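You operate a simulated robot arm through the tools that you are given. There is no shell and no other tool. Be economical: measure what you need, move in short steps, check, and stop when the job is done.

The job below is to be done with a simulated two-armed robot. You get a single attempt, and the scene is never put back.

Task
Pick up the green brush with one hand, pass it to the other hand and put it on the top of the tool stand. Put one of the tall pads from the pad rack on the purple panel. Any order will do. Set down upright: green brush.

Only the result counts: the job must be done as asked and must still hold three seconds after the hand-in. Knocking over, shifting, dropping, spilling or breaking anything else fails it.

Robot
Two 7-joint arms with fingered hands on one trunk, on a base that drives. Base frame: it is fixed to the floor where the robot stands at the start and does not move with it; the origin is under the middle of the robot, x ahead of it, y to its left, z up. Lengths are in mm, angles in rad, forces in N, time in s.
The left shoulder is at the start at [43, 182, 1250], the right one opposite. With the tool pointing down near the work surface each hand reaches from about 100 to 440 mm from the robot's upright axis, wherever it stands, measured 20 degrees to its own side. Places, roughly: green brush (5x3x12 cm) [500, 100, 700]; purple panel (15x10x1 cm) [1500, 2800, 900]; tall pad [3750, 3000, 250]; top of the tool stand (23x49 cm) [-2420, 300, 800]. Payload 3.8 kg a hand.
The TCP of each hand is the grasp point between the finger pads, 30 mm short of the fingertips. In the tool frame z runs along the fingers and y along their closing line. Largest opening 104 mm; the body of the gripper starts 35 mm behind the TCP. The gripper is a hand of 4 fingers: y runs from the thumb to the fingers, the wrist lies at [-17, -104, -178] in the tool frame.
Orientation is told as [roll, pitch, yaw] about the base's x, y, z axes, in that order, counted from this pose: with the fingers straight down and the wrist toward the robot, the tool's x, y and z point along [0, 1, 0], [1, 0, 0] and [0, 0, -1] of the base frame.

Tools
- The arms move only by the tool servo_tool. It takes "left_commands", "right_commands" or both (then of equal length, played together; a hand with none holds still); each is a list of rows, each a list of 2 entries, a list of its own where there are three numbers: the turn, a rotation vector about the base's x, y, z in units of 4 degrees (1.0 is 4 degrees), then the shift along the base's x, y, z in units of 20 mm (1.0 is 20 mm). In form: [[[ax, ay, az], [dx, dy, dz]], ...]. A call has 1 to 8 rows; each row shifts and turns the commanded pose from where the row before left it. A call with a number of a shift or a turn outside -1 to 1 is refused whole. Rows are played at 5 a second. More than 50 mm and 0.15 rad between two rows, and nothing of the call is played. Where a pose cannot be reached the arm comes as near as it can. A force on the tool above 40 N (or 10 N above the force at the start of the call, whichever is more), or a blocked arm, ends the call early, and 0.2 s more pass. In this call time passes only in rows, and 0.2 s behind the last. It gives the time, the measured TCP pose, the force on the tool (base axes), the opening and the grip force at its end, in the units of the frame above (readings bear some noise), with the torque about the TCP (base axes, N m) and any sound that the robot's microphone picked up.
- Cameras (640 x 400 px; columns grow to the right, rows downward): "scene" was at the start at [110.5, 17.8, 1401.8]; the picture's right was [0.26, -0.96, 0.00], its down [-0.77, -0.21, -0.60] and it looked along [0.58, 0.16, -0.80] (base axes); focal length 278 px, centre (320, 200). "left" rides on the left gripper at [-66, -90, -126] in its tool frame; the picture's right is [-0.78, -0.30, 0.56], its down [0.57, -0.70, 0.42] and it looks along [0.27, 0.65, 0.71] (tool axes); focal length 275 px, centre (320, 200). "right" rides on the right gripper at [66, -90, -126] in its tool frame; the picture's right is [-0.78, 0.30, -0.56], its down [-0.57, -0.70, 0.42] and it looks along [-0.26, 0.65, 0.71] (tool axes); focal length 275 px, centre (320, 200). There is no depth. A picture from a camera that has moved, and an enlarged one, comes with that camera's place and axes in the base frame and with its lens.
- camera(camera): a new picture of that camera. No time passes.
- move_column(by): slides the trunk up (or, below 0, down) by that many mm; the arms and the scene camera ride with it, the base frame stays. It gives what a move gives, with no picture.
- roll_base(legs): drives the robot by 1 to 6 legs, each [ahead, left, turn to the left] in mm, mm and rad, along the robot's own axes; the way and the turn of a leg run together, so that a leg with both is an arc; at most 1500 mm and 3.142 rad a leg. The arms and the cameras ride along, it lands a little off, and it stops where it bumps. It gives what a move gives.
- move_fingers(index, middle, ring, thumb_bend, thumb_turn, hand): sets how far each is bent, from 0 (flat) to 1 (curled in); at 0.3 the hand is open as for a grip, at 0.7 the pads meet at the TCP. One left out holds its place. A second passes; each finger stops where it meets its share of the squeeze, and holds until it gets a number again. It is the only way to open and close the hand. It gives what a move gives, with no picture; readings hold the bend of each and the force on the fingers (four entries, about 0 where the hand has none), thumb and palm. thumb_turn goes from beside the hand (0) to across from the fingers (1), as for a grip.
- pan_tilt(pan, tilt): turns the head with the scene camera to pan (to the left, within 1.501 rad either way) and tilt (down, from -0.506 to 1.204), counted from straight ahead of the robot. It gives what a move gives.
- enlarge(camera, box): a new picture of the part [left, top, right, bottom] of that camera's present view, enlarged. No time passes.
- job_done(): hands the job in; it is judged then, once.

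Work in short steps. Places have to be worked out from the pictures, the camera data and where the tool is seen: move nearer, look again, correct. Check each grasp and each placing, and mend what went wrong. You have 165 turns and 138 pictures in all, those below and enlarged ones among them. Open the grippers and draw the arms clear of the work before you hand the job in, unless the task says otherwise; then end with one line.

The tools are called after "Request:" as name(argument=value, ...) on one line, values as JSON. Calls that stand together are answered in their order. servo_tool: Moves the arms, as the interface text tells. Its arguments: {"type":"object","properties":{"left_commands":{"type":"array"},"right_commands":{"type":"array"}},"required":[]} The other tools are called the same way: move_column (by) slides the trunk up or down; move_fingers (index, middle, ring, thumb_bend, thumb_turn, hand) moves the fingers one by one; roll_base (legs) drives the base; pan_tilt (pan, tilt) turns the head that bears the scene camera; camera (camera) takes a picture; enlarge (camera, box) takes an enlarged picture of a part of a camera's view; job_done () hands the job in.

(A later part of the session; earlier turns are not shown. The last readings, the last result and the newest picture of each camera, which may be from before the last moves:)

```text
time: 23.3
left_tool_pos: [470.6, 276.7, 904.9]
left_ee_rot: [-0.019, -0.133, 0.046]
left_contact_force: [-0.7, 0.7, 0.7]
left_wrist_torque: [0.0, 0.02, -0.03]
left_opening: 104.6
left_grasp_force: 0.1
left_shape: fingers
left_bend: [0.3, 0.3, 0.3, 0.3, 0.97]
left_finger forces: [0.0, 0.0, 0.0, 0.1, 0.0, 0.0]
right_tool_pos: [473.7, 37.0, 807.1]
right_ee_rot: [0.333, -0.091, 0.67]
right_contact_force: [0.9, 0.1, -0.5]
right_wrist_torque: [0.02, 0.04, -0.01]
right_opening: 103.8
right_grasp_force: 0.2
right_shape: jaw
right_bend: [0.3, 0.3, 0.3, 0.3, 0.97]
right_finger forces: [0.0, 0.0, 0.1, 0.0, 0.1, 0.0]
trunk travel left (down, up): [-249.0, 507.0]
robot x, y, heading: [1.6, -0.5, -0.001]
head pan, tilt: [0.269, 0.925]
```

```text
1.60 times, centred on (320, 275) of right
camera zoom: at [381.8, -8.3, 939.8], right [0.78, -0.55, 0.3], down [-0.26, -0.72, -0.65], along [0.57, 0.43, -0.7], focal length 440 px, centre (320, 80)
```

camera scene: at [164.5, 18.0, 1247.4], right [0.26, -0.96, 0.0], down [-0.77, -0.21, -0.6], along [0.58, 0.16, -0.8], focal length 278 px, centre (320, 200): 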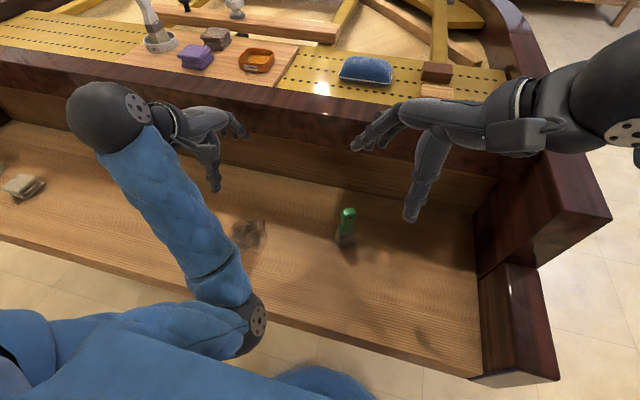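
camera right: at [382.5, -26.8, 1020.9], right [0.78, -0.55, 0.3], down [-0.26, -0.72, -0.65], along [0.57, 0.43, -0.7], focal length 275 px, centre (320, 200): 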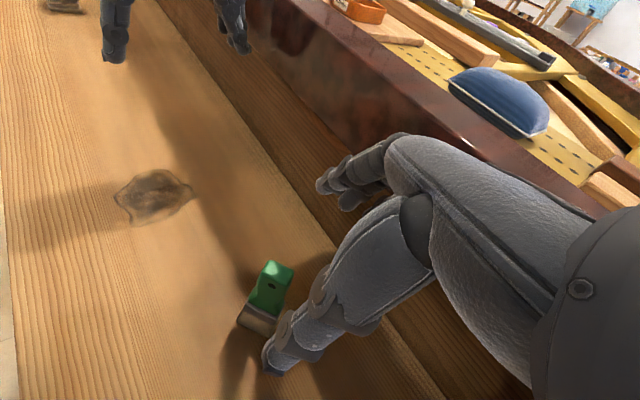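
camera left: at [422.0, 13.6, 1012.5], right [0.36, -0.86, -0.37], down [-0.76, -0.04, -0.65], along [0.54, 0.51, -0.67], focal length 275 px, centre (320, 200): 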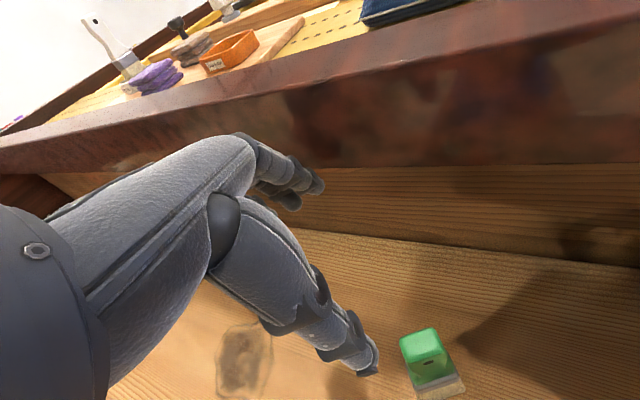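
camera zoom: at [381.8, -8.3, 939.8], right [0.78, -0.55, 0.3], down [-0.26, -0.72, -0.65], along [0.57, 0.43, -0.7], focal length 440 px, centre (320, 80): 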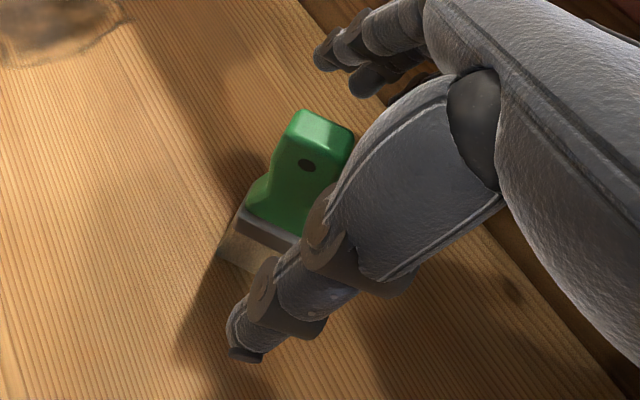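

The midpoint between thumb and fingertips falls on the handle in both views. I'll raise the hand 8 mm and partly close it to check symmetry.

Request:
servo_tool(right_commands=[[[0, 0, 0], [0, 0, 0.4]]])

Request:
move_fingers(hand="right", index=0.53, middle=0.53, ring=0.53, thumb_bend=0.53)

Request:
enlarge(camera="scene", box=[270, 140, 430, 250])

Request:
enlarge(camera="right", box=[220, 150, 420, 400])

```text
time: 23.7
left_tool_pos: [468.1, 277.7, 905.0]
left_ee_rot: [-0.022, -0.133, 0.048]
left_contact_force: [0.0, 1.1, -0.1]
left_wrist_torque: [-0.02, 0.0, -0.01]
left_opening: 104.4
left_grasp_force: 0.1
left_shape: fingers
left_bend: [0.3, 0.3, 0.3, 0.3, 0.97]
left_finger forces: [0.0, 0.1, 0.0, 0.0, 0.0, 0.0]
right_tool_pos: [473.8, 37.0, 815.5]
right_ee_rot: [0.332, -0.089, 0.669]
right_contact_force: [-0.1, 0.6, 0.5]
right_wrist_torque: [-0.01, -0.02, -0.04]
right_opening: 103.7
right_grasp_force: 0.2
right_shape: jaw
right_bend: [0.3, 0.3, 0.3, 0.3, 0.97]
right_finger forces: [0.0, 0.0, 0.0, 0.0, 0.0, 0.1]
trunk travel left (down, up): [-249.0, 507.0]
robot x, y, heading: [5.6, 1.5, 0.002]
head pan, tilt: [0.269, 0.925]
```

```text
time: 24.7
left_tool_pos: [467.8, 276.6, 904.1]
left_ee_rot: [-0.02, -0.133, 0.047]
left_contact_force: [0.0, 0.8, 0.4]
left_wrist_torque: [0.0, 0.01, -0.02]
left_opening: 104.1
left_grasp_force: 0.1
left_shape: fingers
left_bend: [0.3, 0.3, 0.3, 0.3, 0.97]
left_finger forces: [0.0, 0.1, 0.1, 0.0, 0.1, 0.0]
right_tool_pos: [474.5, 37.5, 815.2]
right_ee_rot: [0.333, -0.091, 0.668]
right_contact_force: [-0.2, -0.6, 0.2]
right_wrist_torque: [0.02, 0.01, 0.03]
right_opening: 46.3
right_grasp_force: 0.0
right_shape: fingers
right_bend: [0.53, 0.53, 0.53, 0.53, 0.97]
right_finger forces: [0.1, 0.0, 0.0, 0.1, 0.0, 0.0]
trunk travel left (down, up): [-249.0, 507.0]
robot x, y, heading: [0.9, 3.7, 0.006]
head pan, tilt: [0.269, 0.925]
```

```text
3.64 times, centred on (350, 195) of scene
camera zoom: at [164.5, 17.8, 1247.4], right [0.26, -0.96, 0.0], down [-0.77, -0.21, -0.6], along [0.58, 0.16, -0.8], focal length 1011 px, centre (211, 218)
```

zoom: 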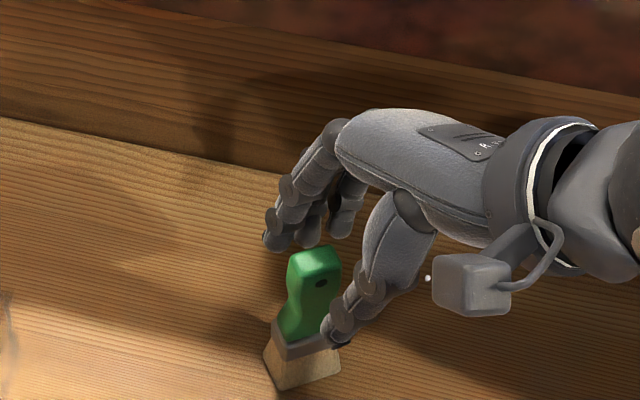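

```text
1.60 times, centred on (320, 275) of right
camera zoom: at [381.8, -8.4, 947.9], right [0.78, -0.55, 0.3], down [-0.26, -0.72, -0.65], along [0.57, 0.43, -0.7], focal length 440 px, centre (320, 80)
```

zoom: 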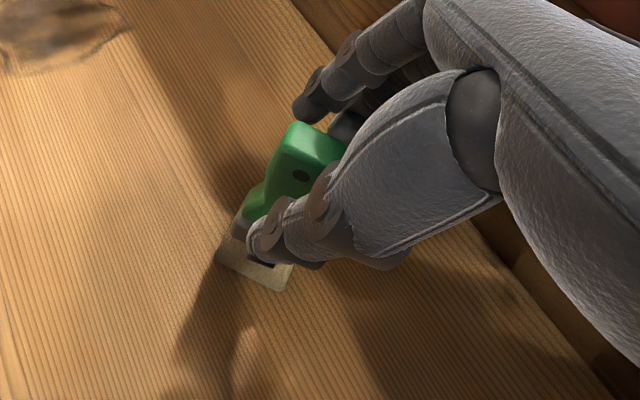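

The three fingers and the thumb straddle the handle evenly, so I'll close fully.

Request:
move_fingers(hand="right", index=0.75, middle=0.75, ring=0.75, thumb_bend=0.75)

Request:
enlarge(camera="scene", box=[270, 140, 430, 250])

Request:
enlarge(camera="right", box=[220, 150, 420, 400])

```text
time: 25.7
left_tool_pos: [469.7, 277.5, 905.0]
left_ee_rot: [-0.02, -0.133, 0.046]
left_contact_force: [-0.3, 0.7, -0.8]
left_wrist_torque: [0.01, -0.02, -0.02]
left_opening: 104.2
left_grasp_force: 0.1
left_shape: fingers
left_bend: [0.3, 0.3, 0.3, 0.3, 0.97]
left_finger forces: [0.0, 0.0, 0.0, 0.0, 0.1, 0.0]
right_tool_pos: [475.2, 37.1, 816.0]
right_ee_rot: [0.332, -0.088, 0.668]
right_contact_force: [0.0, 0.3, 0.4]
right_wrist_torque: [-0.01, -0.01, -0.01]
right_opening: 13.8
right_grasp_force: 14.2
right_shape: fingers
right_bend: [0.72, 0.73, 0.75, 0.65, 0.95]
right_finger forces: [8.9, 5.4, 0.1, 0.1, 14.6, 0.0]
trunk travel left (down, up): [-249.0, 507.0]
robot x, y, heading: [1.5, -1.3, -0.001]
head pan, tilt: [0.269, 0.925]
```

```text
3.64 times, centred on (350, 195) of scene
camera zoom: at [164.6, 17.8, 1247.4], right [0.26, -0.96, 0.0], down [-0.77, -0.21, -0.6], along [0.58, 0.16, -0.8], focal length 1011 px, centre (211, 218)
```

zoom: 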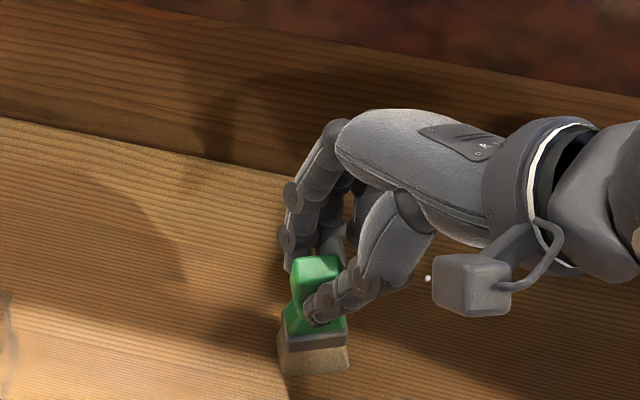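

```text
1.60 times, centred on (320, 275) of right
camera zoom: at [381.9, -8.4, 947.8], right [0.78, -0.55, 0.3], down [-0.26, -0.72, -0.65], along [0.57, 0.43, -0.7], focal length 440 px, centre (320, 80)
```

zoom: 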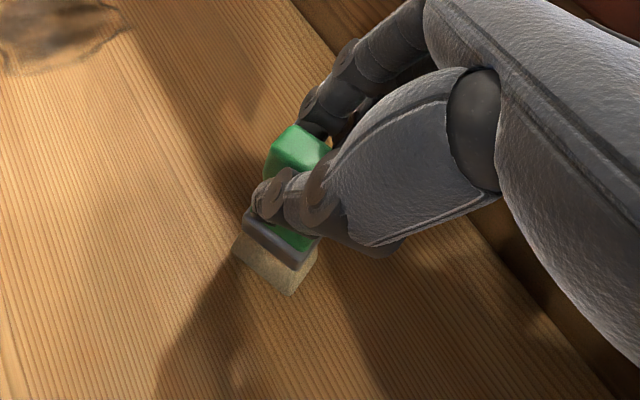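

The handle is held between thumb, index and middle at about 14 N. I'll lift it slowly.

Request:
servo_tool(right_commands=[[[0, 0, 0], [0, 0, 0.3]], [[0, 0, 0], [0, 0, 0.5]], [[0, 0, 0], [0, 0, 0.7]], [[0, 0, 0], [0, 0, 0.8]], [[0, 0, 0], [0, 0, 0.8]], [[0, 0, 0], [0, 0, 0.8]], [[0, 0, 0], [0, 0, 0.8]]])

Request:
enlarge(camera="scene", box=[270, 90, 470, 240])

Request:
camera(camera="left")

Request:
camera(camera="right")

```text
time: 27.3
left_tool_pos: [468.0, 276.5, 905.0]
left_ee_rot: [-0.021, -0.133, 0.048]
left_contact_force: [-0.8, 0.0, 0.0]
left_wrist_torque: [-0.02, -0.01, -0.01]
left_opening: 104.4
left_grasp_force: 0.1
left_shape: fingers
left_bend: [0.3, 0.3, 0.3, 0.3, 0.97]
left_finger forces: [0.0, 0.0, 0.0, 0.0, 0.0, 0.0]
right_tool_pos: [475.4, 37.9, 908.0]
right_ee_rot: [0.331, -0.09, 0.668]
right_contact_force: [0.4, 0.5, 0.2]
right_wrist_torque: [0.0, 0.01, -0.02]
right_opening: 13.8
right_grasp_force: 13.8
right_shape: fingers
right_bend: [0.72, 0.73, 0.75, 0.65, 0.95]
right_finger forces: [8.9, 5.4, 0.1, 0.1, 14.4, 0.1]
trunk travel left (down, up): [-249.0, 507.0]
robot x, y, heading: [-0.0, 0.3, 0.001]
head pan, tilt: [0.269, 0.925]
```

```text
2.67 times, centred on (370, 165) of scene
camera zoom: at [164.5, 17.9, 1247.4], right [0.26, -0.96, 0.0], down [-0.77, -0.21, -0.6], along [0.58, 0.16, -0.8], focal length 742 px, centre (187, 293)
```

zoom: 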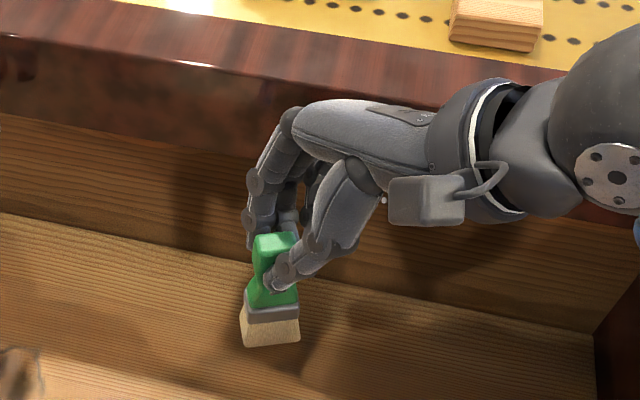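

```text
103 pictures are left
camera left: at [366.3, 207.7, 1018.3], right [-0.19, -0.8, -0.58], down [-0.66, 0.53, -0.52], along [0.72, 0.28, -0.63], focal length 275 px, centre (320, 200)
```

left: 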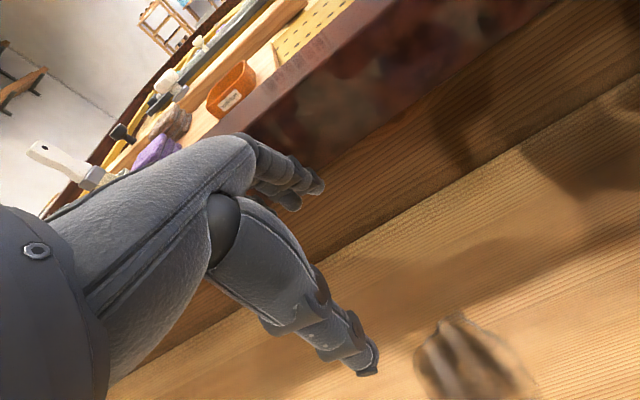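

```text
102 pictures are left
camera right: at [382.2, -6.9, 1040.8], right [0.78, -0.55, 0.3], down [-0.26, -0.72, -0.65], along [0.57, 0.43, -0.7], focal length 275 px, centre (320, 200)
```

right: 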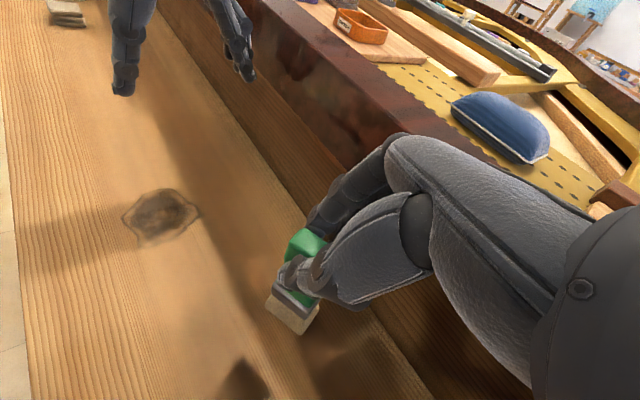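

The brush is lifted and hangs upright. I'll raise the trunk, then back away from the bench for a handover in free space.

Request:
move_column(by=150)

Request:
pan_tilt(pan=1.5, tilt=0.35)

Request:
camera(camera="scene")

Request:
pan_tilt(pan=-1.5, tilt=0.35)

Request:
camera(camera="scene")

```text
time: 29.1
left_tool_pos: [469.4, 274.6, 1052.9]
left_ee_rot: [-0.028, -0.132, 0.044]
left_contact_force: [0.1, -0.3, -1.3]
left_wrist_torque: [0.01, -0.03, 0.0]
left_opening: 104.4
left_grasp_force: 0.0
left_shape: fingers
left_bend: [0.3, 0.3, 0.3, 0.3, 0.97]
left_finger forces: [0.1, 0.0, 0.0, 0.0, 0.0, 0.1]
right_tool_pos: [474.6, 39.3, 1059.1]
right_ee_rot: [0.331, -0.09, 0.668]
right_contact_force: [0.3, -0.1, -1.0]
right_wrist_torque: [0.02, -0.01, -0.02]
right_opening: 13.8
right_grasp_force: 14.6
right_shape: fingers
right_bend: [0.72, 0.73, 0.75, 0.65, 0.95]
right_finger forces: [9.0, 5.4, 0.1, 0.1, 14.5, 0.0]
trunk travel left (down, up): [-399.0, 357.0]
robot x, y, heading: [-3.5, -2.3, -0.001]
head pan, tilt: [0.269, 0.925]
```

```text
time: 30.5
left_tool_pos: [469.3, 275.3, 1054.4]
left_ee_rot: [-0.028, -0.131, 0.045]
left_contact_force: [-0.3, -0.2, -0.1]
left_wrist_torque: [0.03, 0.03, -0.01]
left_opening: 104.2
left_grasp_force: 0.1
left_shape: fingers
left_bend: [0.3, 0.3, 0.3, 0.3, 0.97]
left_finger forces: [0.0, 0.0, 0.1, 0.0, 0.0, 0.0]
right_tool_pos: [476.5, 37.8, 1059.7]
right_ee_rot: [0.332, -0.091, 0.668]
right_contact_force: [0.0, -0.7, -1.3]
right_wrist_torque: [-0.01, 0.03, 0.0]
right_opening: 14.3
right_grasp_force: 14.4
right_shape: fingers
right_bend: [0.72, 0.73, 0.75, 0.65, 0.95]
right_finger forces: [9.0, 5.5, 0.0, 0.1, 14.5, 0.0]
trunk travel left (down, up): [-399.0, 357.0]
robot x, y, heading: [1.2, 1.6, 0.003]
head pan, tilt: [1.499, 0.351]
```

```text
101 pictures are left
camera scene: at [46.5, 91.1, 1449.2], right [1.0, -0.07, 0.0], down [-0.03, -0.34, -0.94], along [0.07, 0.94, -0.34], focal length 278 px, centre (320, 200)
```

scene: 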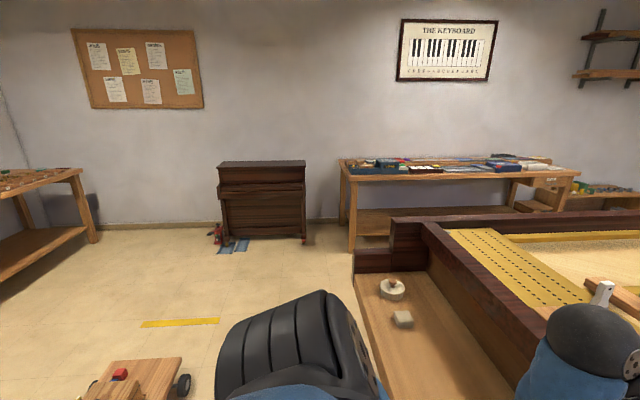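

```text
time: 33.1
left_tool_pos: [467.6, 274.6, 1053.7]
left_ee_rot: [-0.027, -0.132, 0.045]
left_contact_force: [-0.2, 0.0, 0.5]
left_wrist_torque: [0.03, 0.01, 0.01]
left_opening: 104.4
left_grasp_force: 0.0
left_shape: fingers
left_bend: [0.3, 0.3, 0.3, 0.3, 0.97]
left_finger forces: [0.0, 0.1, 0.1, 0.0, 0.1, 0.0]
right_tool_pos: [474.8, 37.1, 1059.7]
right_ee_rot: [0.333, -0.09, 0.669]
right_contact_force: [-0.2, -0.2, -0.7]
right_wrist_torque: [-0.03, -0.03, -0.03]
right_opening: 13.7
right_grasp_force: 14.2
right_shape: fingers
right_bend: [0.72, 0.73, 0.75, 0.65, 0.95]
right_finger forces: [9.1, 5.5, 0.0, 0.0, 14.5, 0.1]
trunk travel left (down, up): [-399.0, 357.0]
robot x, y, heading: [-1.2, -2.9, 0.001]
head pan, tilt: [-1.499, 0.351]
```

```text
100 pictures are left
camera scene: at [46.5, -94.6, 1449.2], right [-1.0, -0.07, 0.0], down [-0.02, 0.34, -0.94], along [0.07, -0.94, -0.34], focal length 278 px, centre (320, 200)
```

scene: 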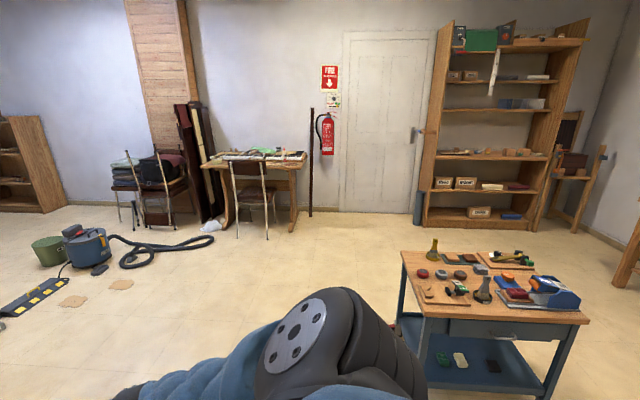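

The space around the robot is clear, with a cart at the right rear and a low cart at the left rear. I'll back off 350 mm and turn left 90° to look toward the stand.

Request:
roll_base(legs=[[-350, 0, 0], [0, 0, 1.57]])

Request:
pan_tilt(pan=1.2, tilt=0.4)

Request:
camera(camera="scene")

```text
time: 39.1
left_tool_pos: [-615.3, 477.6, 1052.9]
left_ee_rot: [-0.028, -0.132, 1.586]
left_contact_force: [0.4, -0.2, 0.0]
left_wrist_torque: [-0.01, -0.01, 0.0]
left_opening: 104.2
left_grasp_force: 0.0
left_shape: fingers
left_bend: [0.3, 0.3, 0.3, 0.3, 0.97]
left_finger forces: [0.1, 0.0, 0.0, 0.0, 0.1, 0.0]
right_tool_pos: [-378.1, 477.3, 1059.1]
right_ee_rot: [0.332, -0.089, 2.209]
right_contact_force: [-0.7, -1.0, -1.1]
right_wrist_torque: [0.0, -0.02, 0.0]
right_opening: 13.7
right_grasp_force: 13.9
right_shape: fingers
right_bend: [0.72, 0.73, 0.75, 0.65, 0.95]
right_finger forces: [8.8, 4.9, 0.1, 0.0, 13.9, 0.1]
trunk travel left (down, up): [-399.0, 357.0]
robot x, y, heading: [-352.2, 2.4, 1.541]
head pan, tilt: [-1.499, 0.351]
```

```text
time: 41.5
left_tool_pos: [-615.1, 475.8, 1053.5]
left_ee_rot: [-0.028, -0.13, 1.588]
left_contact_force: [0.5, 0.5, -0.5]
left_wrist_torque: [-0.03, -0.03, 0.01]
left_opening: 104.5
left_grasp_force: 0.0
left_shape: fingers
left_bend: [0.3, 0.3, 0.3, 0.3, 0.97]
left_finger forces: [0.0, 0.0, 0.0, 0.0, 0.0, 0.1]
right_tool_pos: [-379.4, 475.6, 1059.6]
right_ee_rot: [0.334, -0.089, 2.212]
right_contact_force: [-0.4, -0.6, -0.4]
right_wrist_torque: [0.03, -0.02, 0.0]
right_opening: 13.5
right_grasp_force: 14.1
right_shape: fingers
right_bend: [0.72, 0.73, 0.75, 0.65, 0.95]
right_finger forces: [8.9, 4.8, 0.0, 0.0, 13.9, 0.1]
trunk travel left (down, up): [-399.0, 357.0]
robot x, y, heading: [-353.6, 0.2, 1.543]
head pan, tilt: [1.201, 0.4]
```

```text
99 pictures are left
camera scene: at [-439.4, 75.4, 1444.7], right [0.39, 0.92, 0.0], down [0.36, -0.15, -0.92], along [-0.85, 0.36, -0.39], focal length 278 px, centre (320, 200)
```

scene: 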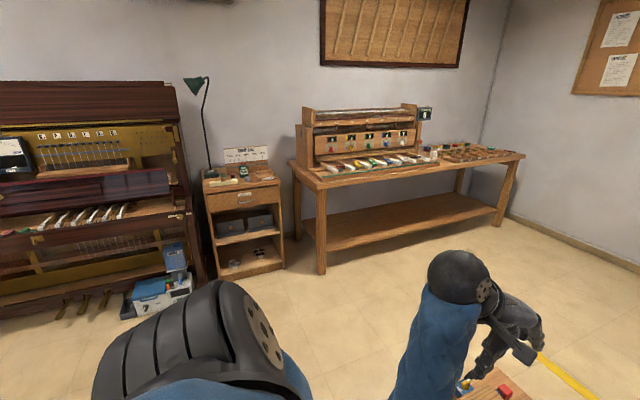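

The tool stand is the small cabinet with the lamp. I'll take a closer look at its top.

Request:
enlarge(camera="scene", box=[180, 130, 310, 210])

```text
4.92 times, centred on (245, 170) of scene
camera zoom: at [-439.4, 75.4, 1444.7], right [0.39, 0.92, 0.0], down [0.36, -0.15, -0.92], along [-0.85, 0.36, -0.39], focal length 1369 px, centre (689, 348)
```

zoom: 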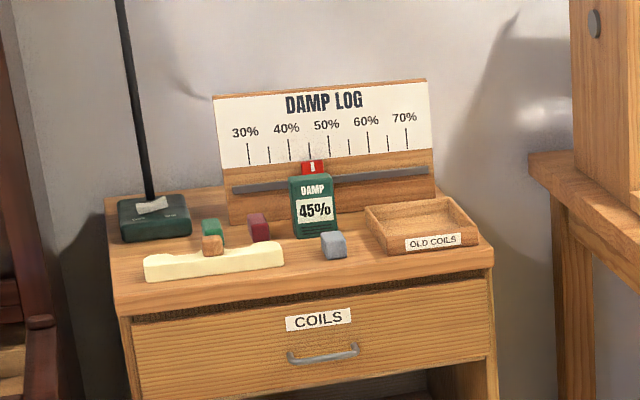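

The top is crowded, but it has a free strip along its front edge at x about -2245 and y 300 to 520. I'll turn to face the stand and drive to about 800 mm in front of it, doing the handover there.

Request:
roll_base(legs=[[0, 0, 1.6], [1050, -300, 0]])

Request:
pan_tilt(pan=0, tilt=0.6)

Request:
camera(camera="scene")

```text
time: 50.9
left_tool_pos: [-1856.7, 31.5, 1054.7]
left_ee_rot: [-0.028, -0.131, -3.106]
left_contact_force: [-0.3, -0.3, -0.4]
left_wrist_torque: [0.0, -0.02, 0.02]
left_opening: 104.2
left_grasp_force: 0.1
left_shape: fingers
left_bend: [0.3, 0.3, 0.3, 0.3, 0.97]
left_finger forces: [0.0, 0.0, 0.0, 0.1, 0.1, 0.0]
right_tool_pos: [-1859.7, 268.5, 1058.7]
right_ee_rot: [0.333, -0.088, -2.481]
right_contact_force: [0.8, -0.5, -0.7]
right_wrist_torque: [0.01, 0.0, -0.01]
right_opening: 12.8
right_grasp_force: 13.0
right_shape: fingers
right_bend: [0.72, 0.73, 0.75, 0.66, 0.95]
right_finger forces: [8.7, 4.6, 0.0, 0.0, 13.6, 0.0]
trunk travel left (down, up): [-399.0, 357.0]
robot x, y, heading: [-1386.1, 304.1, 3.132]
head pan, tilt: [1.201, 0.4]
```

```text
time: 52.3
left_tool_pos: [-1856.5, 32.7, 1053.5]
left_ee_rot: [-0.029, -0.132, -3.106]
left_contact_force: [0.2, -0.2, -0.1]
left_wrist_torque: [-0.02, -0.02, -0.03]
left_opening: 104.3
left_grasp_force: 0.0
left_shape: fingers
left_bend: [0.3, 0.3, 0.3, 0.3, 0.97]
left_finger forces: [0.0, 0.0, 0.0, 0.0, 0.0, 0.0]
right_tool_pos: [-1861.0, 267.7, 1058.8]
right_ee_rot: [0.332, -0.089, -2.484]
right_contact_force: [-0.2, 0.4, -0.5]
right_wrist_torque: [-0.01, 0.02, 0.01]
right_opening: 13.1
right_grasp_force: 13.3
right_shape: fingers
right_bend: [0.72, 0.73, 0.75, 0.66, 0.95]
right_finger forces: [8.8, 4.5, 0.1, 0.1, 13.4, 0.1]
trunk travel left (down, up): [-399.0, 357.0]
robot x, y, heading: [-1388.4, 298.2, 3.131]
head pan, tilt: [0.0, 0.6]
```

```text
97 pictures are left
camera scene: at [-1515.1, 300.7, 1426.4], right [0.01, 1.0, 0.0], down [0.56, -0.01, -0.82], along [-0.82, 0.01, -0.57], focal length 278 px, centre (320, 200)
```

scene: 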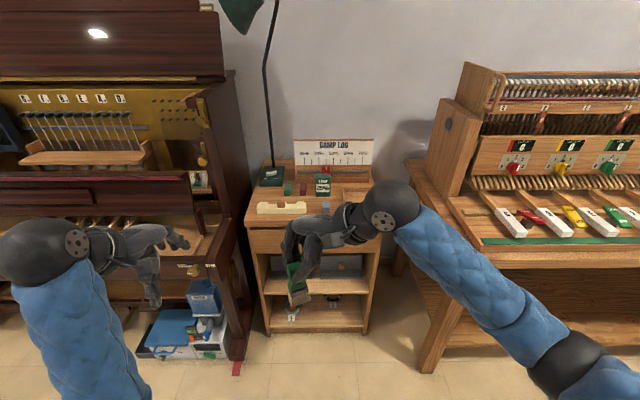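

I'll check the brush in the grip, since the opening fell slightly during the drive.

Request:
enlarge(camera="scene", box=[240, 200, 400, 320])

Request:
camera(camera="right")

Request:
camera(camera="left")

```text
3.33 times, centred on (320, 260) of scene
camera zoom: at [-1515.1, 300.7, 1426.4], right [0.01, 1.0, 0.0], down [0.56, -0.01, -0.82], along [-0.82, 0.01, -0.57], focal length 927 px, centre (320, 0)
```

zoom: 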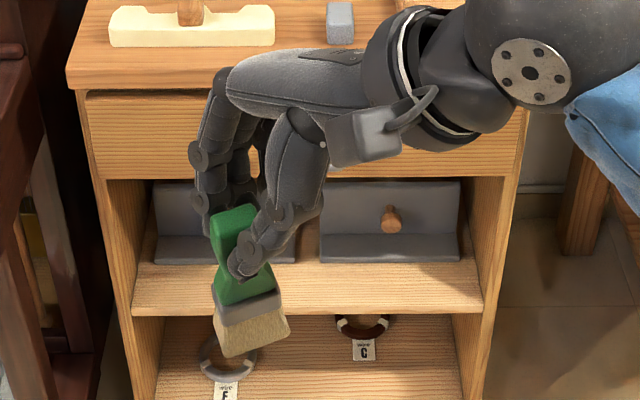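

```text
95 pictures are left
camera right: at [-1765.4, 314.0, 1191.2], right [-0.77, 0.56, 0.3], down [0.26, 0.71, -0.65], along [-0.58, -0.42, -0.7], focal length 275 px, centre (320, 200)
```

right: 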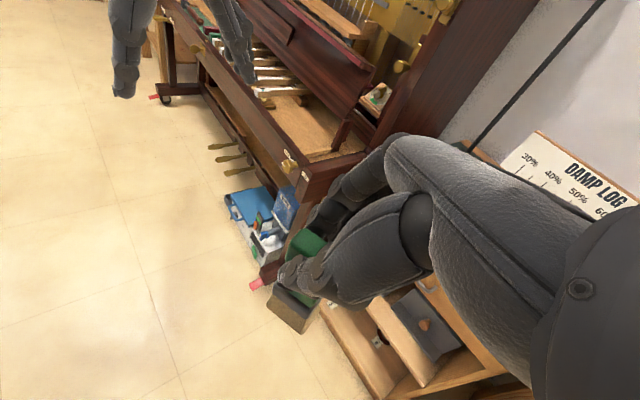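

```text
94 pictures are left
camera left: at [-1752.7, 96.7, 1168.4], right [0.2, 0.8, -0.57], down [0.66, -0.54, -0.53], along [-0.73, -0.27, -0.63], focal length 275 px, centre (320, 200)
```

left: 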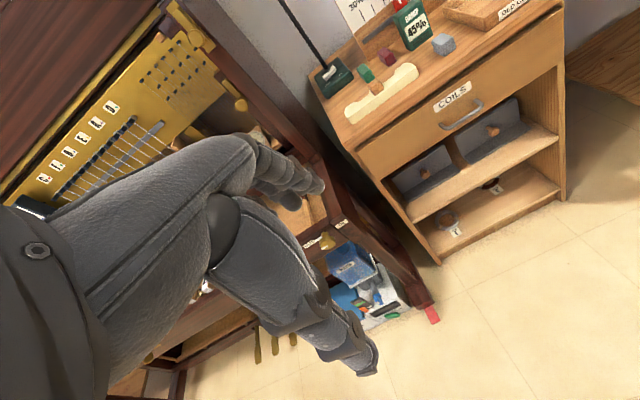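

The brush hangs nearly vertical in the right grip, with its lower 85 mm free. I'll turn the left hand so its fingers point to the robot's right, staying well to the side, and yaw the right hand a little to square the brush.

Request:
servo_tool(left_commands=[[[1, -0.24, 0], [0.1, 0, -0.5]], [[1, -0.24, 0], [0.1, 0, -0.5]], [[1, -0.24, 0], [0.1, 0, -0.5]], [[1, -0.24, 0], [0.1, 0, -0.5]], [[1, -0.24, 0], [0.1, 0, -0.5]], [[1, -0.24, 0], [0.1, 0, -0.5]], [[1, -0.24, 0], [0.1, 0, -0.5]], [[1, -0.24, 0], [0.1, 0, -0.5]]], right_commands=[[[0, 0, -0.5], [0, 0, 0]], [[0, 0, -0.5], [0, 0, 0]], [[0, 0, -0.5], [0, 0, 0]], [[0, 0, -0.5], [0, 0, 0]], [[0, 0, -0.5], [0, 0, 0]], [[0, 0, -0.5], [0, 0, 0]], [[0, 0, -0.5], [0, 0, 0]], [[0, 0, -0.5], [0, 0, 0]]])

Request:
servo_tool(left_commands=[[[1, 0, 0], [0, 0, 0]], [[1, 0, 0], [0, 0, 0]], [[1, 0, 0], [0, 0, 0]], [[1, 0, 0], [0, 0, 0]], [[1, 0, 0], [0, 0, 0]], [[1, 0, 0], [0, 0, 0]], [[1, 0, 0], [0, 0, 0]], [[1, 0, 0], [0, 0, 0]]])

Request:
camera(camera="scene")

Request:
camera(camera="left")

```text
time: 54.1
left_tool_pos: [-1839.7, 30.9, 974.2]
left_ee_rot: [-0.582, 0.032, -3.078]
left_contact_force: [-0.6, 0.0, 0.5]
left_wrist_torque: [0.02, 0.05, 0.0]
left_opening: 104.2
left_grasp_force: 0.1
left_shape: fingers
left_bend: [0.3, 0.3, 0.3, 0.3, 0.97]
left_finger forces: [0.0, 0.0, 0.0, 0.0, 0.0, 0.0]
right_tool_pos: [-1859.8, 267.2, 1059.3]
right_ee_rot: [0.332, -0.088, -2.763]
right_contact_force: [-1.1, 0.4, -1.7]
right_wrist_torque: [0.02, -0.02, -0.04]
right_opening: 13.5
right_grasp_force: 13.1
right_shape: fingers
right_bend: [0.72, 0.74, 0.75, 0.65, 0.95]
right_finger forces: [8.9, 4.5, 0.0, 0.0, 13.6, 0.0]
trunk travel left (down, up): [-399.0, 357.0]
robot x, y, heading: [-1386.4, 299.1, 3.127]
head pan, tilt: [0.0, 0.6]
```

```text
time: 55.9
left_tool_pos: [-1839.9, 31.0, 973.3]
left_ee_rot: [-1.139, 0.063, -3.106]
left_contact_force: [0.2, -0.9, 0.3]
left_wrist_torque: [-0.02, -0.02, 0.02]
left_opening: 104.4
left_grasp_force: 0.1
left_shape: fingers
left_bend: [0.3, 0.3, 0.3, 0.3, 0.97]
left_finger forces: [0.0, 0.0, 0.0, 0.1, 0.1, 0.0]
right_tool_pos: [-1858.7, 266.3, 1059.5]
right_ee_rot: [0.332, -0.089, -2.762]
right_contact_force: [-0.8, 0.4, -0.7]
right_wrist_torque: [-0.03, -0.03, -0.01]
right_opening: 13.1
right_grasp_force: 13.2
right_shape: fingers
right_bend: [0.72, 0.74, 0.75, 0.65, 0.95]
right_finger forces: [8.9, 4.6, 0.1, 0.0, 13.6, 0.0]
trunk travel left (down, up): [-399.0, 357.0]
robot x, y, heading: [-1385.1, 304.8, 3.132]
head pan, tilt: [0.0, 0.6]
```

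```text
93 pictures are left
camera scene: at [-1515.1, 300.7, 1426.4], right [0.01, 1.0, 0.0], down [0.57, -0.01, -0.82], along [-0.82, 0.01, -0.57], focal length 278 px, centre (320, 200)
```

scene: 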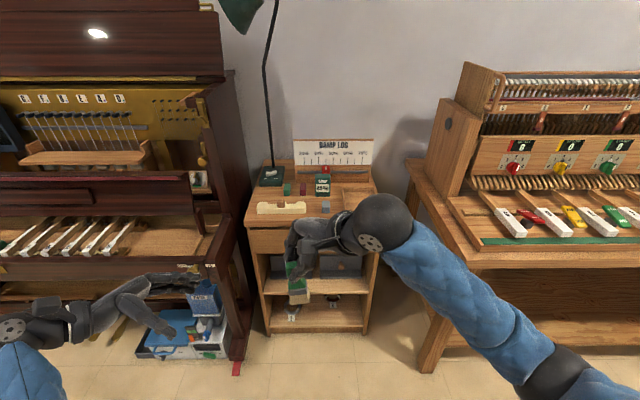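

```text
92 pictures are left
camera left: at [-1754.1, -53.6, 1091.5], right [0.24, 0.84, 0.49], down [0.74, 0.17, -0.65], along [-0.63, 0.52, -0.58], focal length 275 px, centre (320, 200)
```

left: 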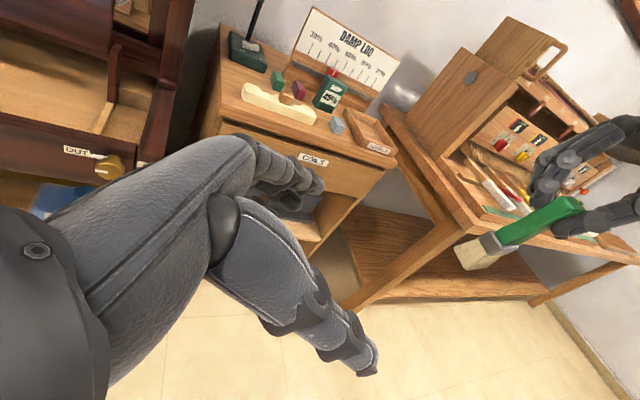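

Left reorientation worked. I'll zoom the scene view on the brush to triangulate it exactly.

Request:
enlarge(camera="scene", box=[240, 200, 400, 320])

Request:
enlarge(camera="left", box=[430, 100, 640, 300])

```text
3.33 times, centred on (320, 260) of scene
camera zoom: at [-1515.1, 300.7, 1426.4], right [0.01, 1.0, 0.0], down [0.57, -0.01, -0.82], along [-0.82, 0.01, -0.57], focal length 927 px, centre (320, 0)
```

zoom: 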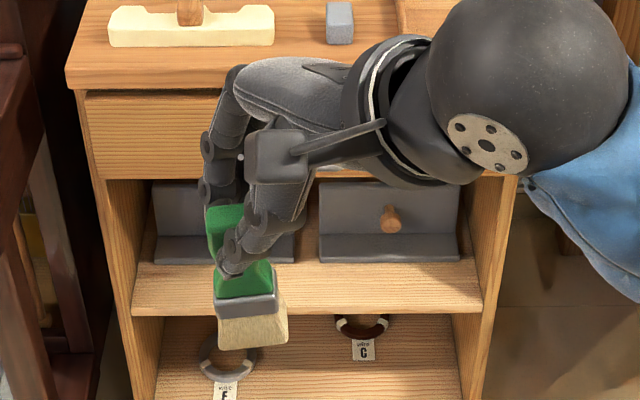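

```text
2.00 times, centred on (535, 200) of left
camera zoom: at [-1754.1, -53.6, 1091.5], right [0.24, 0.84, 0.49], down [0.74, 0.17, -0.65], along [-0.63, 0.52, -0.58], focal length 551 px, centre (-110, 200)
```

zoom: 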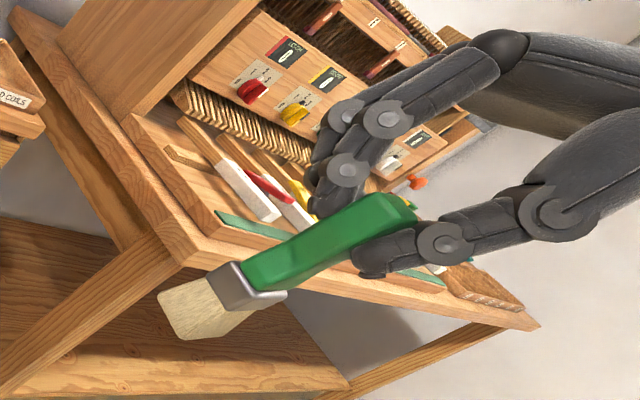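

Triangulated: the ferrule is at about [-1860, 262, 978] and the bristle tip at about z 939. I'll slide the left hand sideways toward the ferrule with the fingers open.

Request:
servo_tool(left_commands=[[[0, 0, 0], [-0.12, 1, -0.03]], [[0, 0, 0], [-0.12, 1, -0.03]], [[0, 0, 0], [-0.12, 1, -0.03]], [[0, 0, 0], [-0.12, 1, -0.03]], [[0, 0, 0], [-0.12, 1, -0.03]], [[0, 0, 0], [-0.12, 1, -0.03]], [[0, 0, 0], [-0.12, 1, -0.03]]])

Request:
camera(camera="left")

Request:
enlarge(camera="scene", box=[180, 200, 400, 340])

```text
time: 57.5
left_tool_pos: [-1856.7, 172.7, 970.8]
left_ee_rot: [-1.138, 0.06, -3.106]
left_contact_force: [-0.1, 0.8, -0.5]
left_wrist_torque: [-0.01, -0.03, 0.03]
left_opening: 104.2
left_grasp_force: 0.1
left_shape: fingers
left_bend: [0.3, 0.3, 0.3, 0.3, 0.97]
left_finger forces: [0.1, 0.0, 0.0, 0.0, 0.0, 0.0]
right_tool_pos: [-1861.0, 268.7, 1058.9]
right_ee_rot: [0.333, -0.089, -2.764]
right_contact_force: [1.1, -0.4, -1.0]
right_wrist_torque: [-0.05, 0.02, 0.01]
right_opening: 13.0
right_grasp_force: 13.8
right_shape: fingers
right_bend: [0.72, 0.74, 0.75, 0.65, 0.95]
right_finger forces: [8.8, 4.6, 0.0, 0.0, 13.6, 0.1]
trunk travel left (down, up): [-399.0, 357.0]
robot x, y, heading: [-1386.1, 301.7, 3.129]
head pan, tilt: [0.0, 0.6]
```

```text
89 pictures are left
camera left: at [-1771.1, 87.2, 1088.5], right [0.24, 0.84, 0.49], down [0.74, 0.17, -0.65], along [-0.63, 0.51, -0.58], focal length 275 px, centre (320, 200)
```

left: 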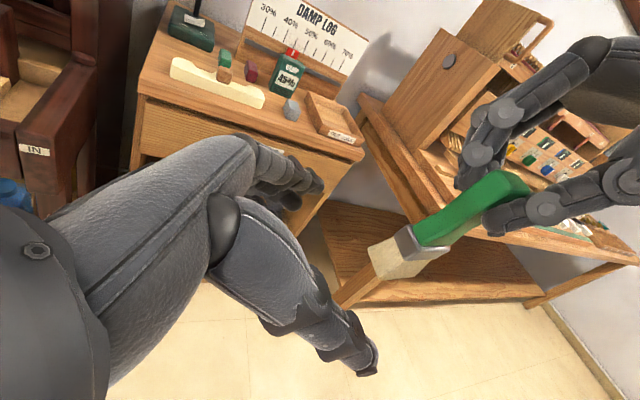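

```text
2.86 times, centred on (290, 270) of scene
camera zoom: at [-1515.2, 301.0, 1426.4], right [0.01, 1.0, 0.0], down [0.57, -0.01, -0.82], along [-0.82, 0.01, -0.57], focal length 795 px, centre (406, 0)
```

zoom: 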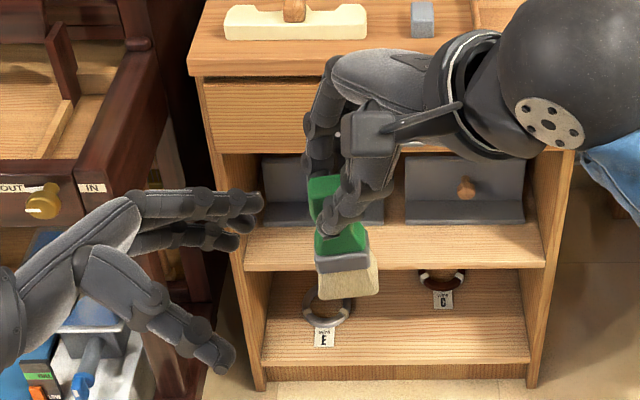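

Alignment looks good, with the left fingers passing below the right ones. I'll move the last 74 mm in.

Request:
servo_tool(left_commands=[[[0, 0, 0], [-0.05, 0.75, -0.04]], [[0, 0, 0], [-0.05, 0.75, -0.04]], [[0, 0, 0], [-0.05, 0.75, -0.04]], [[0, 0, 0], [-0.05, 0.75, -0.04]], [[0, 0, 0], [0, 0.7, 0]]])

Request:
camera(camera="left")

Request:
enlarge(camera="scene", box=[220, 200, 380, 320])

```text
time: 58.7
left_tool_pos: [-1859.9, 246.0, 967.6]
left_ee_rot: [-1.139, 0.062, -3.107]
left_contact_force: [0.1, 0.4, 0.3]
left_wrist_torque: [-0.02, -0.01, -0.05]
left_opening: 104.6
left_grasp_force: 0.1
left_shape: fingers
left_bend: [0.3, 0.3, 0.3, 0.3, 0.97]
left_finger forces: [0.1, 0.0, 0.1, 0.0, 0.0, 0.0]
right_tool_pos: [-1859.9, 267.9, 1059.7]
right_ee_rot: [0.332, -0.088, -2.763]
right_contact_force: [0.2, 0.1, -1.2]
right_wrist_torque: [-0.01, 0.0, 0.02]
right_opening: 13.1
right_grasp_force: 13.4
right_shape: fingers
right_bend: [0.72, 0.74, 0.75, 0.65, 0.95]
right_finger forces: [9.0, 4.7, 0.0, 0.0, 13.5, 0.0]
trunk travel left (down, up): [-399.0, 357.0]
robot x, y, heading: [-1384.3, 299.3, 3.136]
head pan, tilt: [0.0, 0.6]
```

```text
87 pictures are left
camera left: at [-1774.1, 161.3, 1084.7], right [0.24, 0.84, 0.49], down [0.74, 0.17, -0.65], along [-0.63, 0.51, -0.58], focal length 275 px, centre (320, 200)
```

left: 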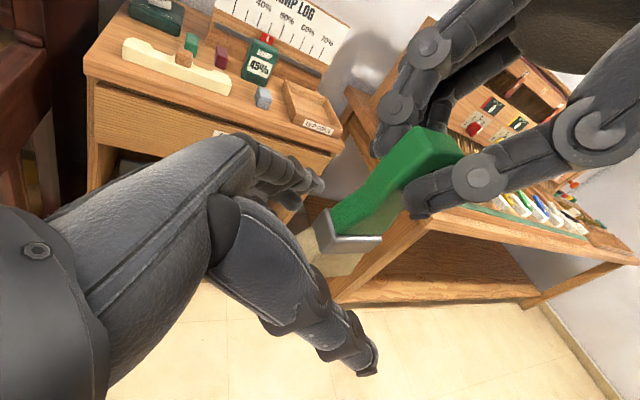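

```text
3.33 times, centred on (300, 260) of scene
camera zoom: at [-1515.1, 301.0, 1426.4], right [0.01, 1.0, 0.0], down [0.57, -0.01, -0.82], along [-0.82, 0.01, -0.57], focal length 927 px, centre (387, 0)
```

zoom: 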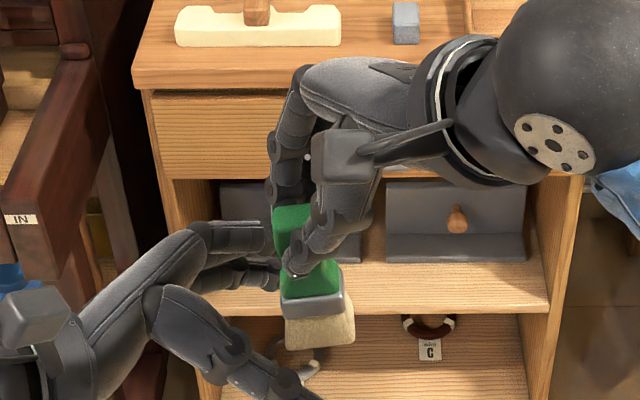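

I'll go 8 mm further in and half close the left hand to check centring.

Request:
servo_tool(left_commands=[[[0, 0, 0], [0, 0.4, 0]]])

Request:
move_fingers(hand="left", index=0.52, middle=0.52, ring=0.52, thumb_bend=0.52)

Request:
enlarge(camera="left", box=[200, 80, 500, 400])

Request:
enlarge(camera="scene", box=[240, 220, 340, 320])

```text
time: 59.1
left_tool_pos: [-1859.5, 252.7, 965.5]
left_ee_rot: [-1.136, 0.06, -3.108]
left_contact_force: [-0.5, -0.4, 0.0]
left_wrist_torque: [-0.01, 0.03, -0.04]
left_opening: 104.2
left_grasp_force: 0.1
left_shape: fingers
left_bend: [0.3, 0.3, 0.3, 0.3, 0.97]
left_finger forces: [0.0, 0.0, 0.0, 0.0, 0.0, 0.0]
right_tool_pos: [-1859.8, 268.4, 1058.9]
right_ee_rot: [0.332, -0.089, -2.762]
right_contact_force: [-0.5, -0.4, -0.8]
right_wrist_torque: [0.02, 0.01, 0.03]
right_opening: 13.2
right_grasp_force: 13.6
right_shape: fingers
right_bend: [0.72, 0.74, 0.75, 0.65, 0.95]
right_finger forces: [8.9, 4.7, 0.0, 0.0, 13.6, 0.0]
trunk travel left (down, up): [-399.0, 357.0]
robot x, y, heading: [-1383.4, 300.9, 3.13]
head pan, tilt: [0.0, 0.6]
```

```text
time: 60.1
left_tool_pos: [-1861.2, 252.7, 965.3]
left_ee_rot: [-1.137, 0.06, -3.108]
left_contact_force: [-0.1, -0.1, -0.1]
left_wrist_torque: [0.01, 0.0, 0.0]
left_opening: 49.0
left_grasp_force: 0.0
left_shape: fingers
left_bend: [0.52, 0.52, 0.52, 0.52, 0.97]
left_finger forces: [0.1, 0.0, 0.1, 0.1, 0.0, 0.1]
right_tool_pos: [-1859.1, 267.2, 1059.6]
right_ee_rot: [0.331, -0.089, -2.762]
right_contact_force: [0.2, 0.4, -0.9]
right_wrist_torque: [0.0, 0.01, 0.03]
right_opening: 13.3
right_grasp_force: 14.0
right_shape: fingers
right_bend: [0.72, 0.74, 0.75, 0.65, 0.95]
right_finger forces: [8.9, 4.7, 0.1, 0.0, 13.6, 0.0]
trunk travel left (down, up): [-399.0, 357.0]
robot x, y, heading: [-1381.0, 305.9, 3.129]
head pan, tilt: [0.0, 0.6]
```

```text
1.25 times, centred on (350, 240) of left
camera zoom: at [-1774.7, 168.4, 1084.0], right [0.24, 0.84, 0.49], down [0.74, 0.17, -0.65], along [-0.63, 0.51, -0.58], focal length 344 px, centre (282, 150)
```

zoom: 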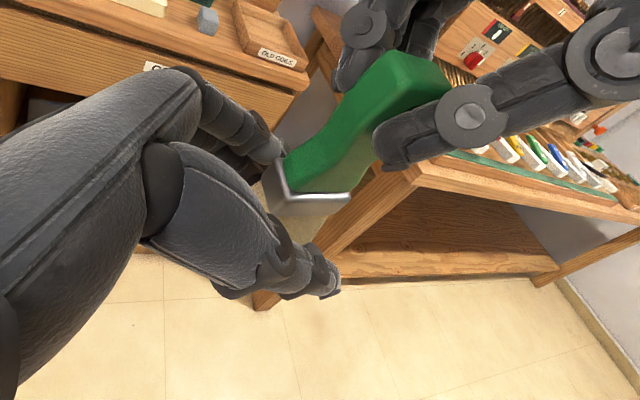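

```text
4.00 times, centred on (290, 270) of scene
camera zoom: at [-1515.1, 300.8, 1426.4], right [0.01, 1.0, 0.0], down [0.57, -0.01, -0.82], along [-0.82, 0.01, -0.57], focal length 1112 px, centre (440, -80)
```

zoom: 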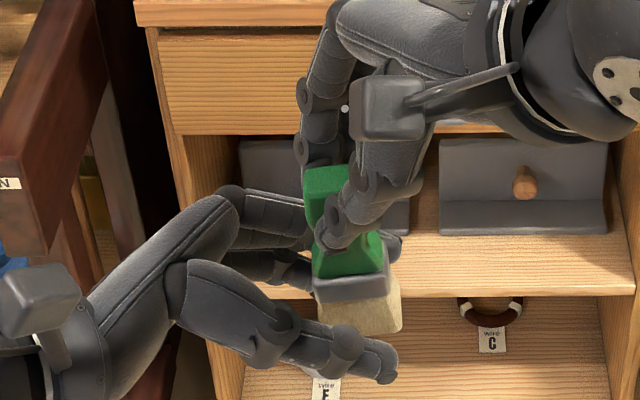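

The thumb would land on the bristles. I'll raise the left hand 20 mm so it meets the ferrule, which is still below the right fingers.

Request:
servo_tool(left_commands=[[[0, 0, 0], [0, -0.1, 0.5]], [[0, 0, 0], [0, -0.1, 0.5]]])

Request:
enlarge(camera="scene", box=[240, 220, 340, 320])

```text
time: 60.7
left_tool_pos: [-1860.0, 249.1, 986.6]
left_ee_rot: [-1.135, 0.06, -3.105]
left_contact_force: [-0.6, 0.5, 0.2]
left_wrist_torque: [-0.02, -0.03, 0.0]
left_opening: 49.0
left_grasp_force: 0.2
left_shape: fingers
left_bend: [0.52, 0.52, 0.52, 0.52, 0.97]
left_finger forces: [0.0, 0.0, 0.0, 0.1, 0.1, 0.0]
right_tool_pos: [-1860.6, 267.7, 1059.3]
right_ee_rot: [0.331, -0.089, -2.763]
right_contact_force: [-0.9, 0.6, -1.0]
right_wrist_torque: [0.0, 0.0, 0.0]
right_opening: 13.1
right_grasp_force: 13.7
right_shape: fingers
right_bend: [0.72, 0.74, 0.75, 0.65, 0.95]
right_finger forces: [8.8, 4.7, 0.0, 0.0, 13.6, 0.0]
trunk travel left (down, up): [-399.0, 357.0]
robot x, y, heading: [-1383.4, 298.1, 3.13]
head pan, tilt: [0.0, 0.6]
```

```text
4.00 times, centred on (290, 270) of scene
camera zoom: at [-1515.1, 300.8, 1426.4], right [0.01, 1.0, 0.0], down [0.57, -0.01, -0.82], along [-0.82, 0.01, -0.57], focal length 1112 px, centre (440, -80)
```

zoom: 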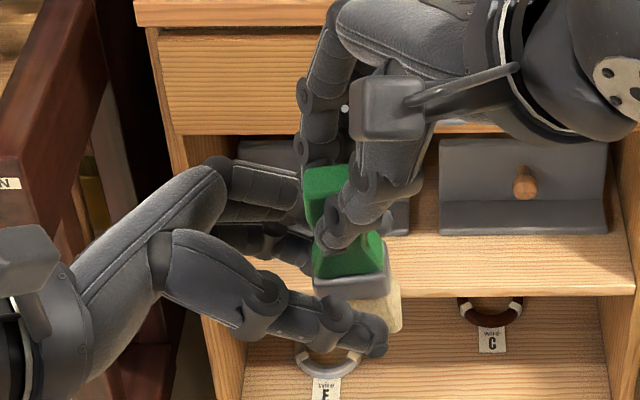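

Thumb and fingers now straddle the ferrule, so I'll close the left hand.

Request:
move_fingers(hand="left", index=0.75, middle=0.75, ring=0.75, thumb_bend=0.75)

Request:
enlarge(camera="scene", box=[240, 220, 340, 320])

Request:
enlarge(camera="left", box=[200, 80, 500, 400])

```text
time: 61.7
left_tool_pos: [-1859.7, 248.7, 986.1]
left_ee_rot: [-1.138, 0.064, -3.108]
left_contact_force: [-1.3, -0.3, -7.0]
left_wrist_torque: [-0.05, 0.2, -0.15]
left_opening: 18.8
left_grasp_force: 19.1
left_shape: fingers
left_bend: [0.71, 0.66, 0.66, 0.62, 0.95]
left_finger forces: [6.3, 5.7, 8.3, 0.0, 18.3, 0.1]
right_tool_pos: [-1860.2, 268.6, 1060.0]
right_ee_rot: [0.331, -0.092, -2.763]
right_contact_force: [0.3, 0.7, 6.6]
right_wrist_torque: [-0.03, -0.24, 0.19]
right_opening: 13.1
right_grasp_force: 15.2
right_shape: fingers
right_bend: [0.72, 0.73, 0.75, 0.67, 0.95]
right_finger forces: [8.4, 6.9, 0.0, 0.0, 15.8, 0.1]
trunk travel left (down, up): [-399.0, 357.0]
robot x, y, heading: [-1385.5, 302.5, 3.134]
head pan, tilt: [0.0, 0.6]
```

```text
4.00 times, centred on (290, 270) of scene
camera zoom: at [-1515.1, 300.8, 1426.4], right [0.01, 1.0, 0.0], down [0.57, -0.01, -0.82], along [-0.82, 0.01, -0.57], focal length 1112 px, centre (440, -80)
```

zoom: 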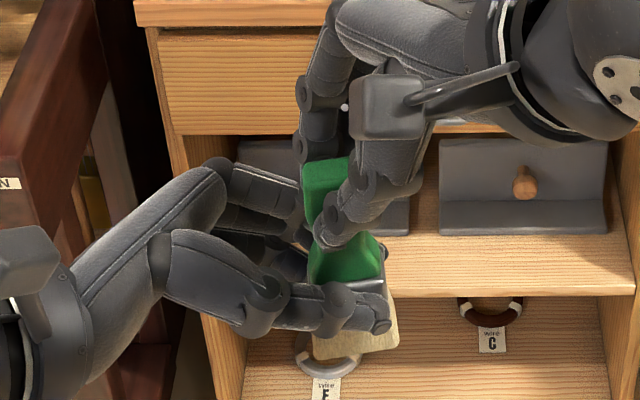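

```text
1.25 times, centred on (350, 240) of left
camera zoom: at [-1774.7, 164.7, 1104.1], right [0.24, 0.84, 0.49], down [0.74, 0.17, -0.65], along [-0.63, 0.51, -0.58], focal length 344 px, centre (282, 150)
```

zoom: 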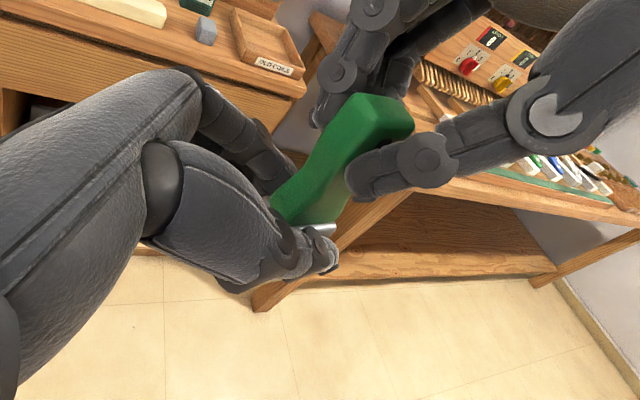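

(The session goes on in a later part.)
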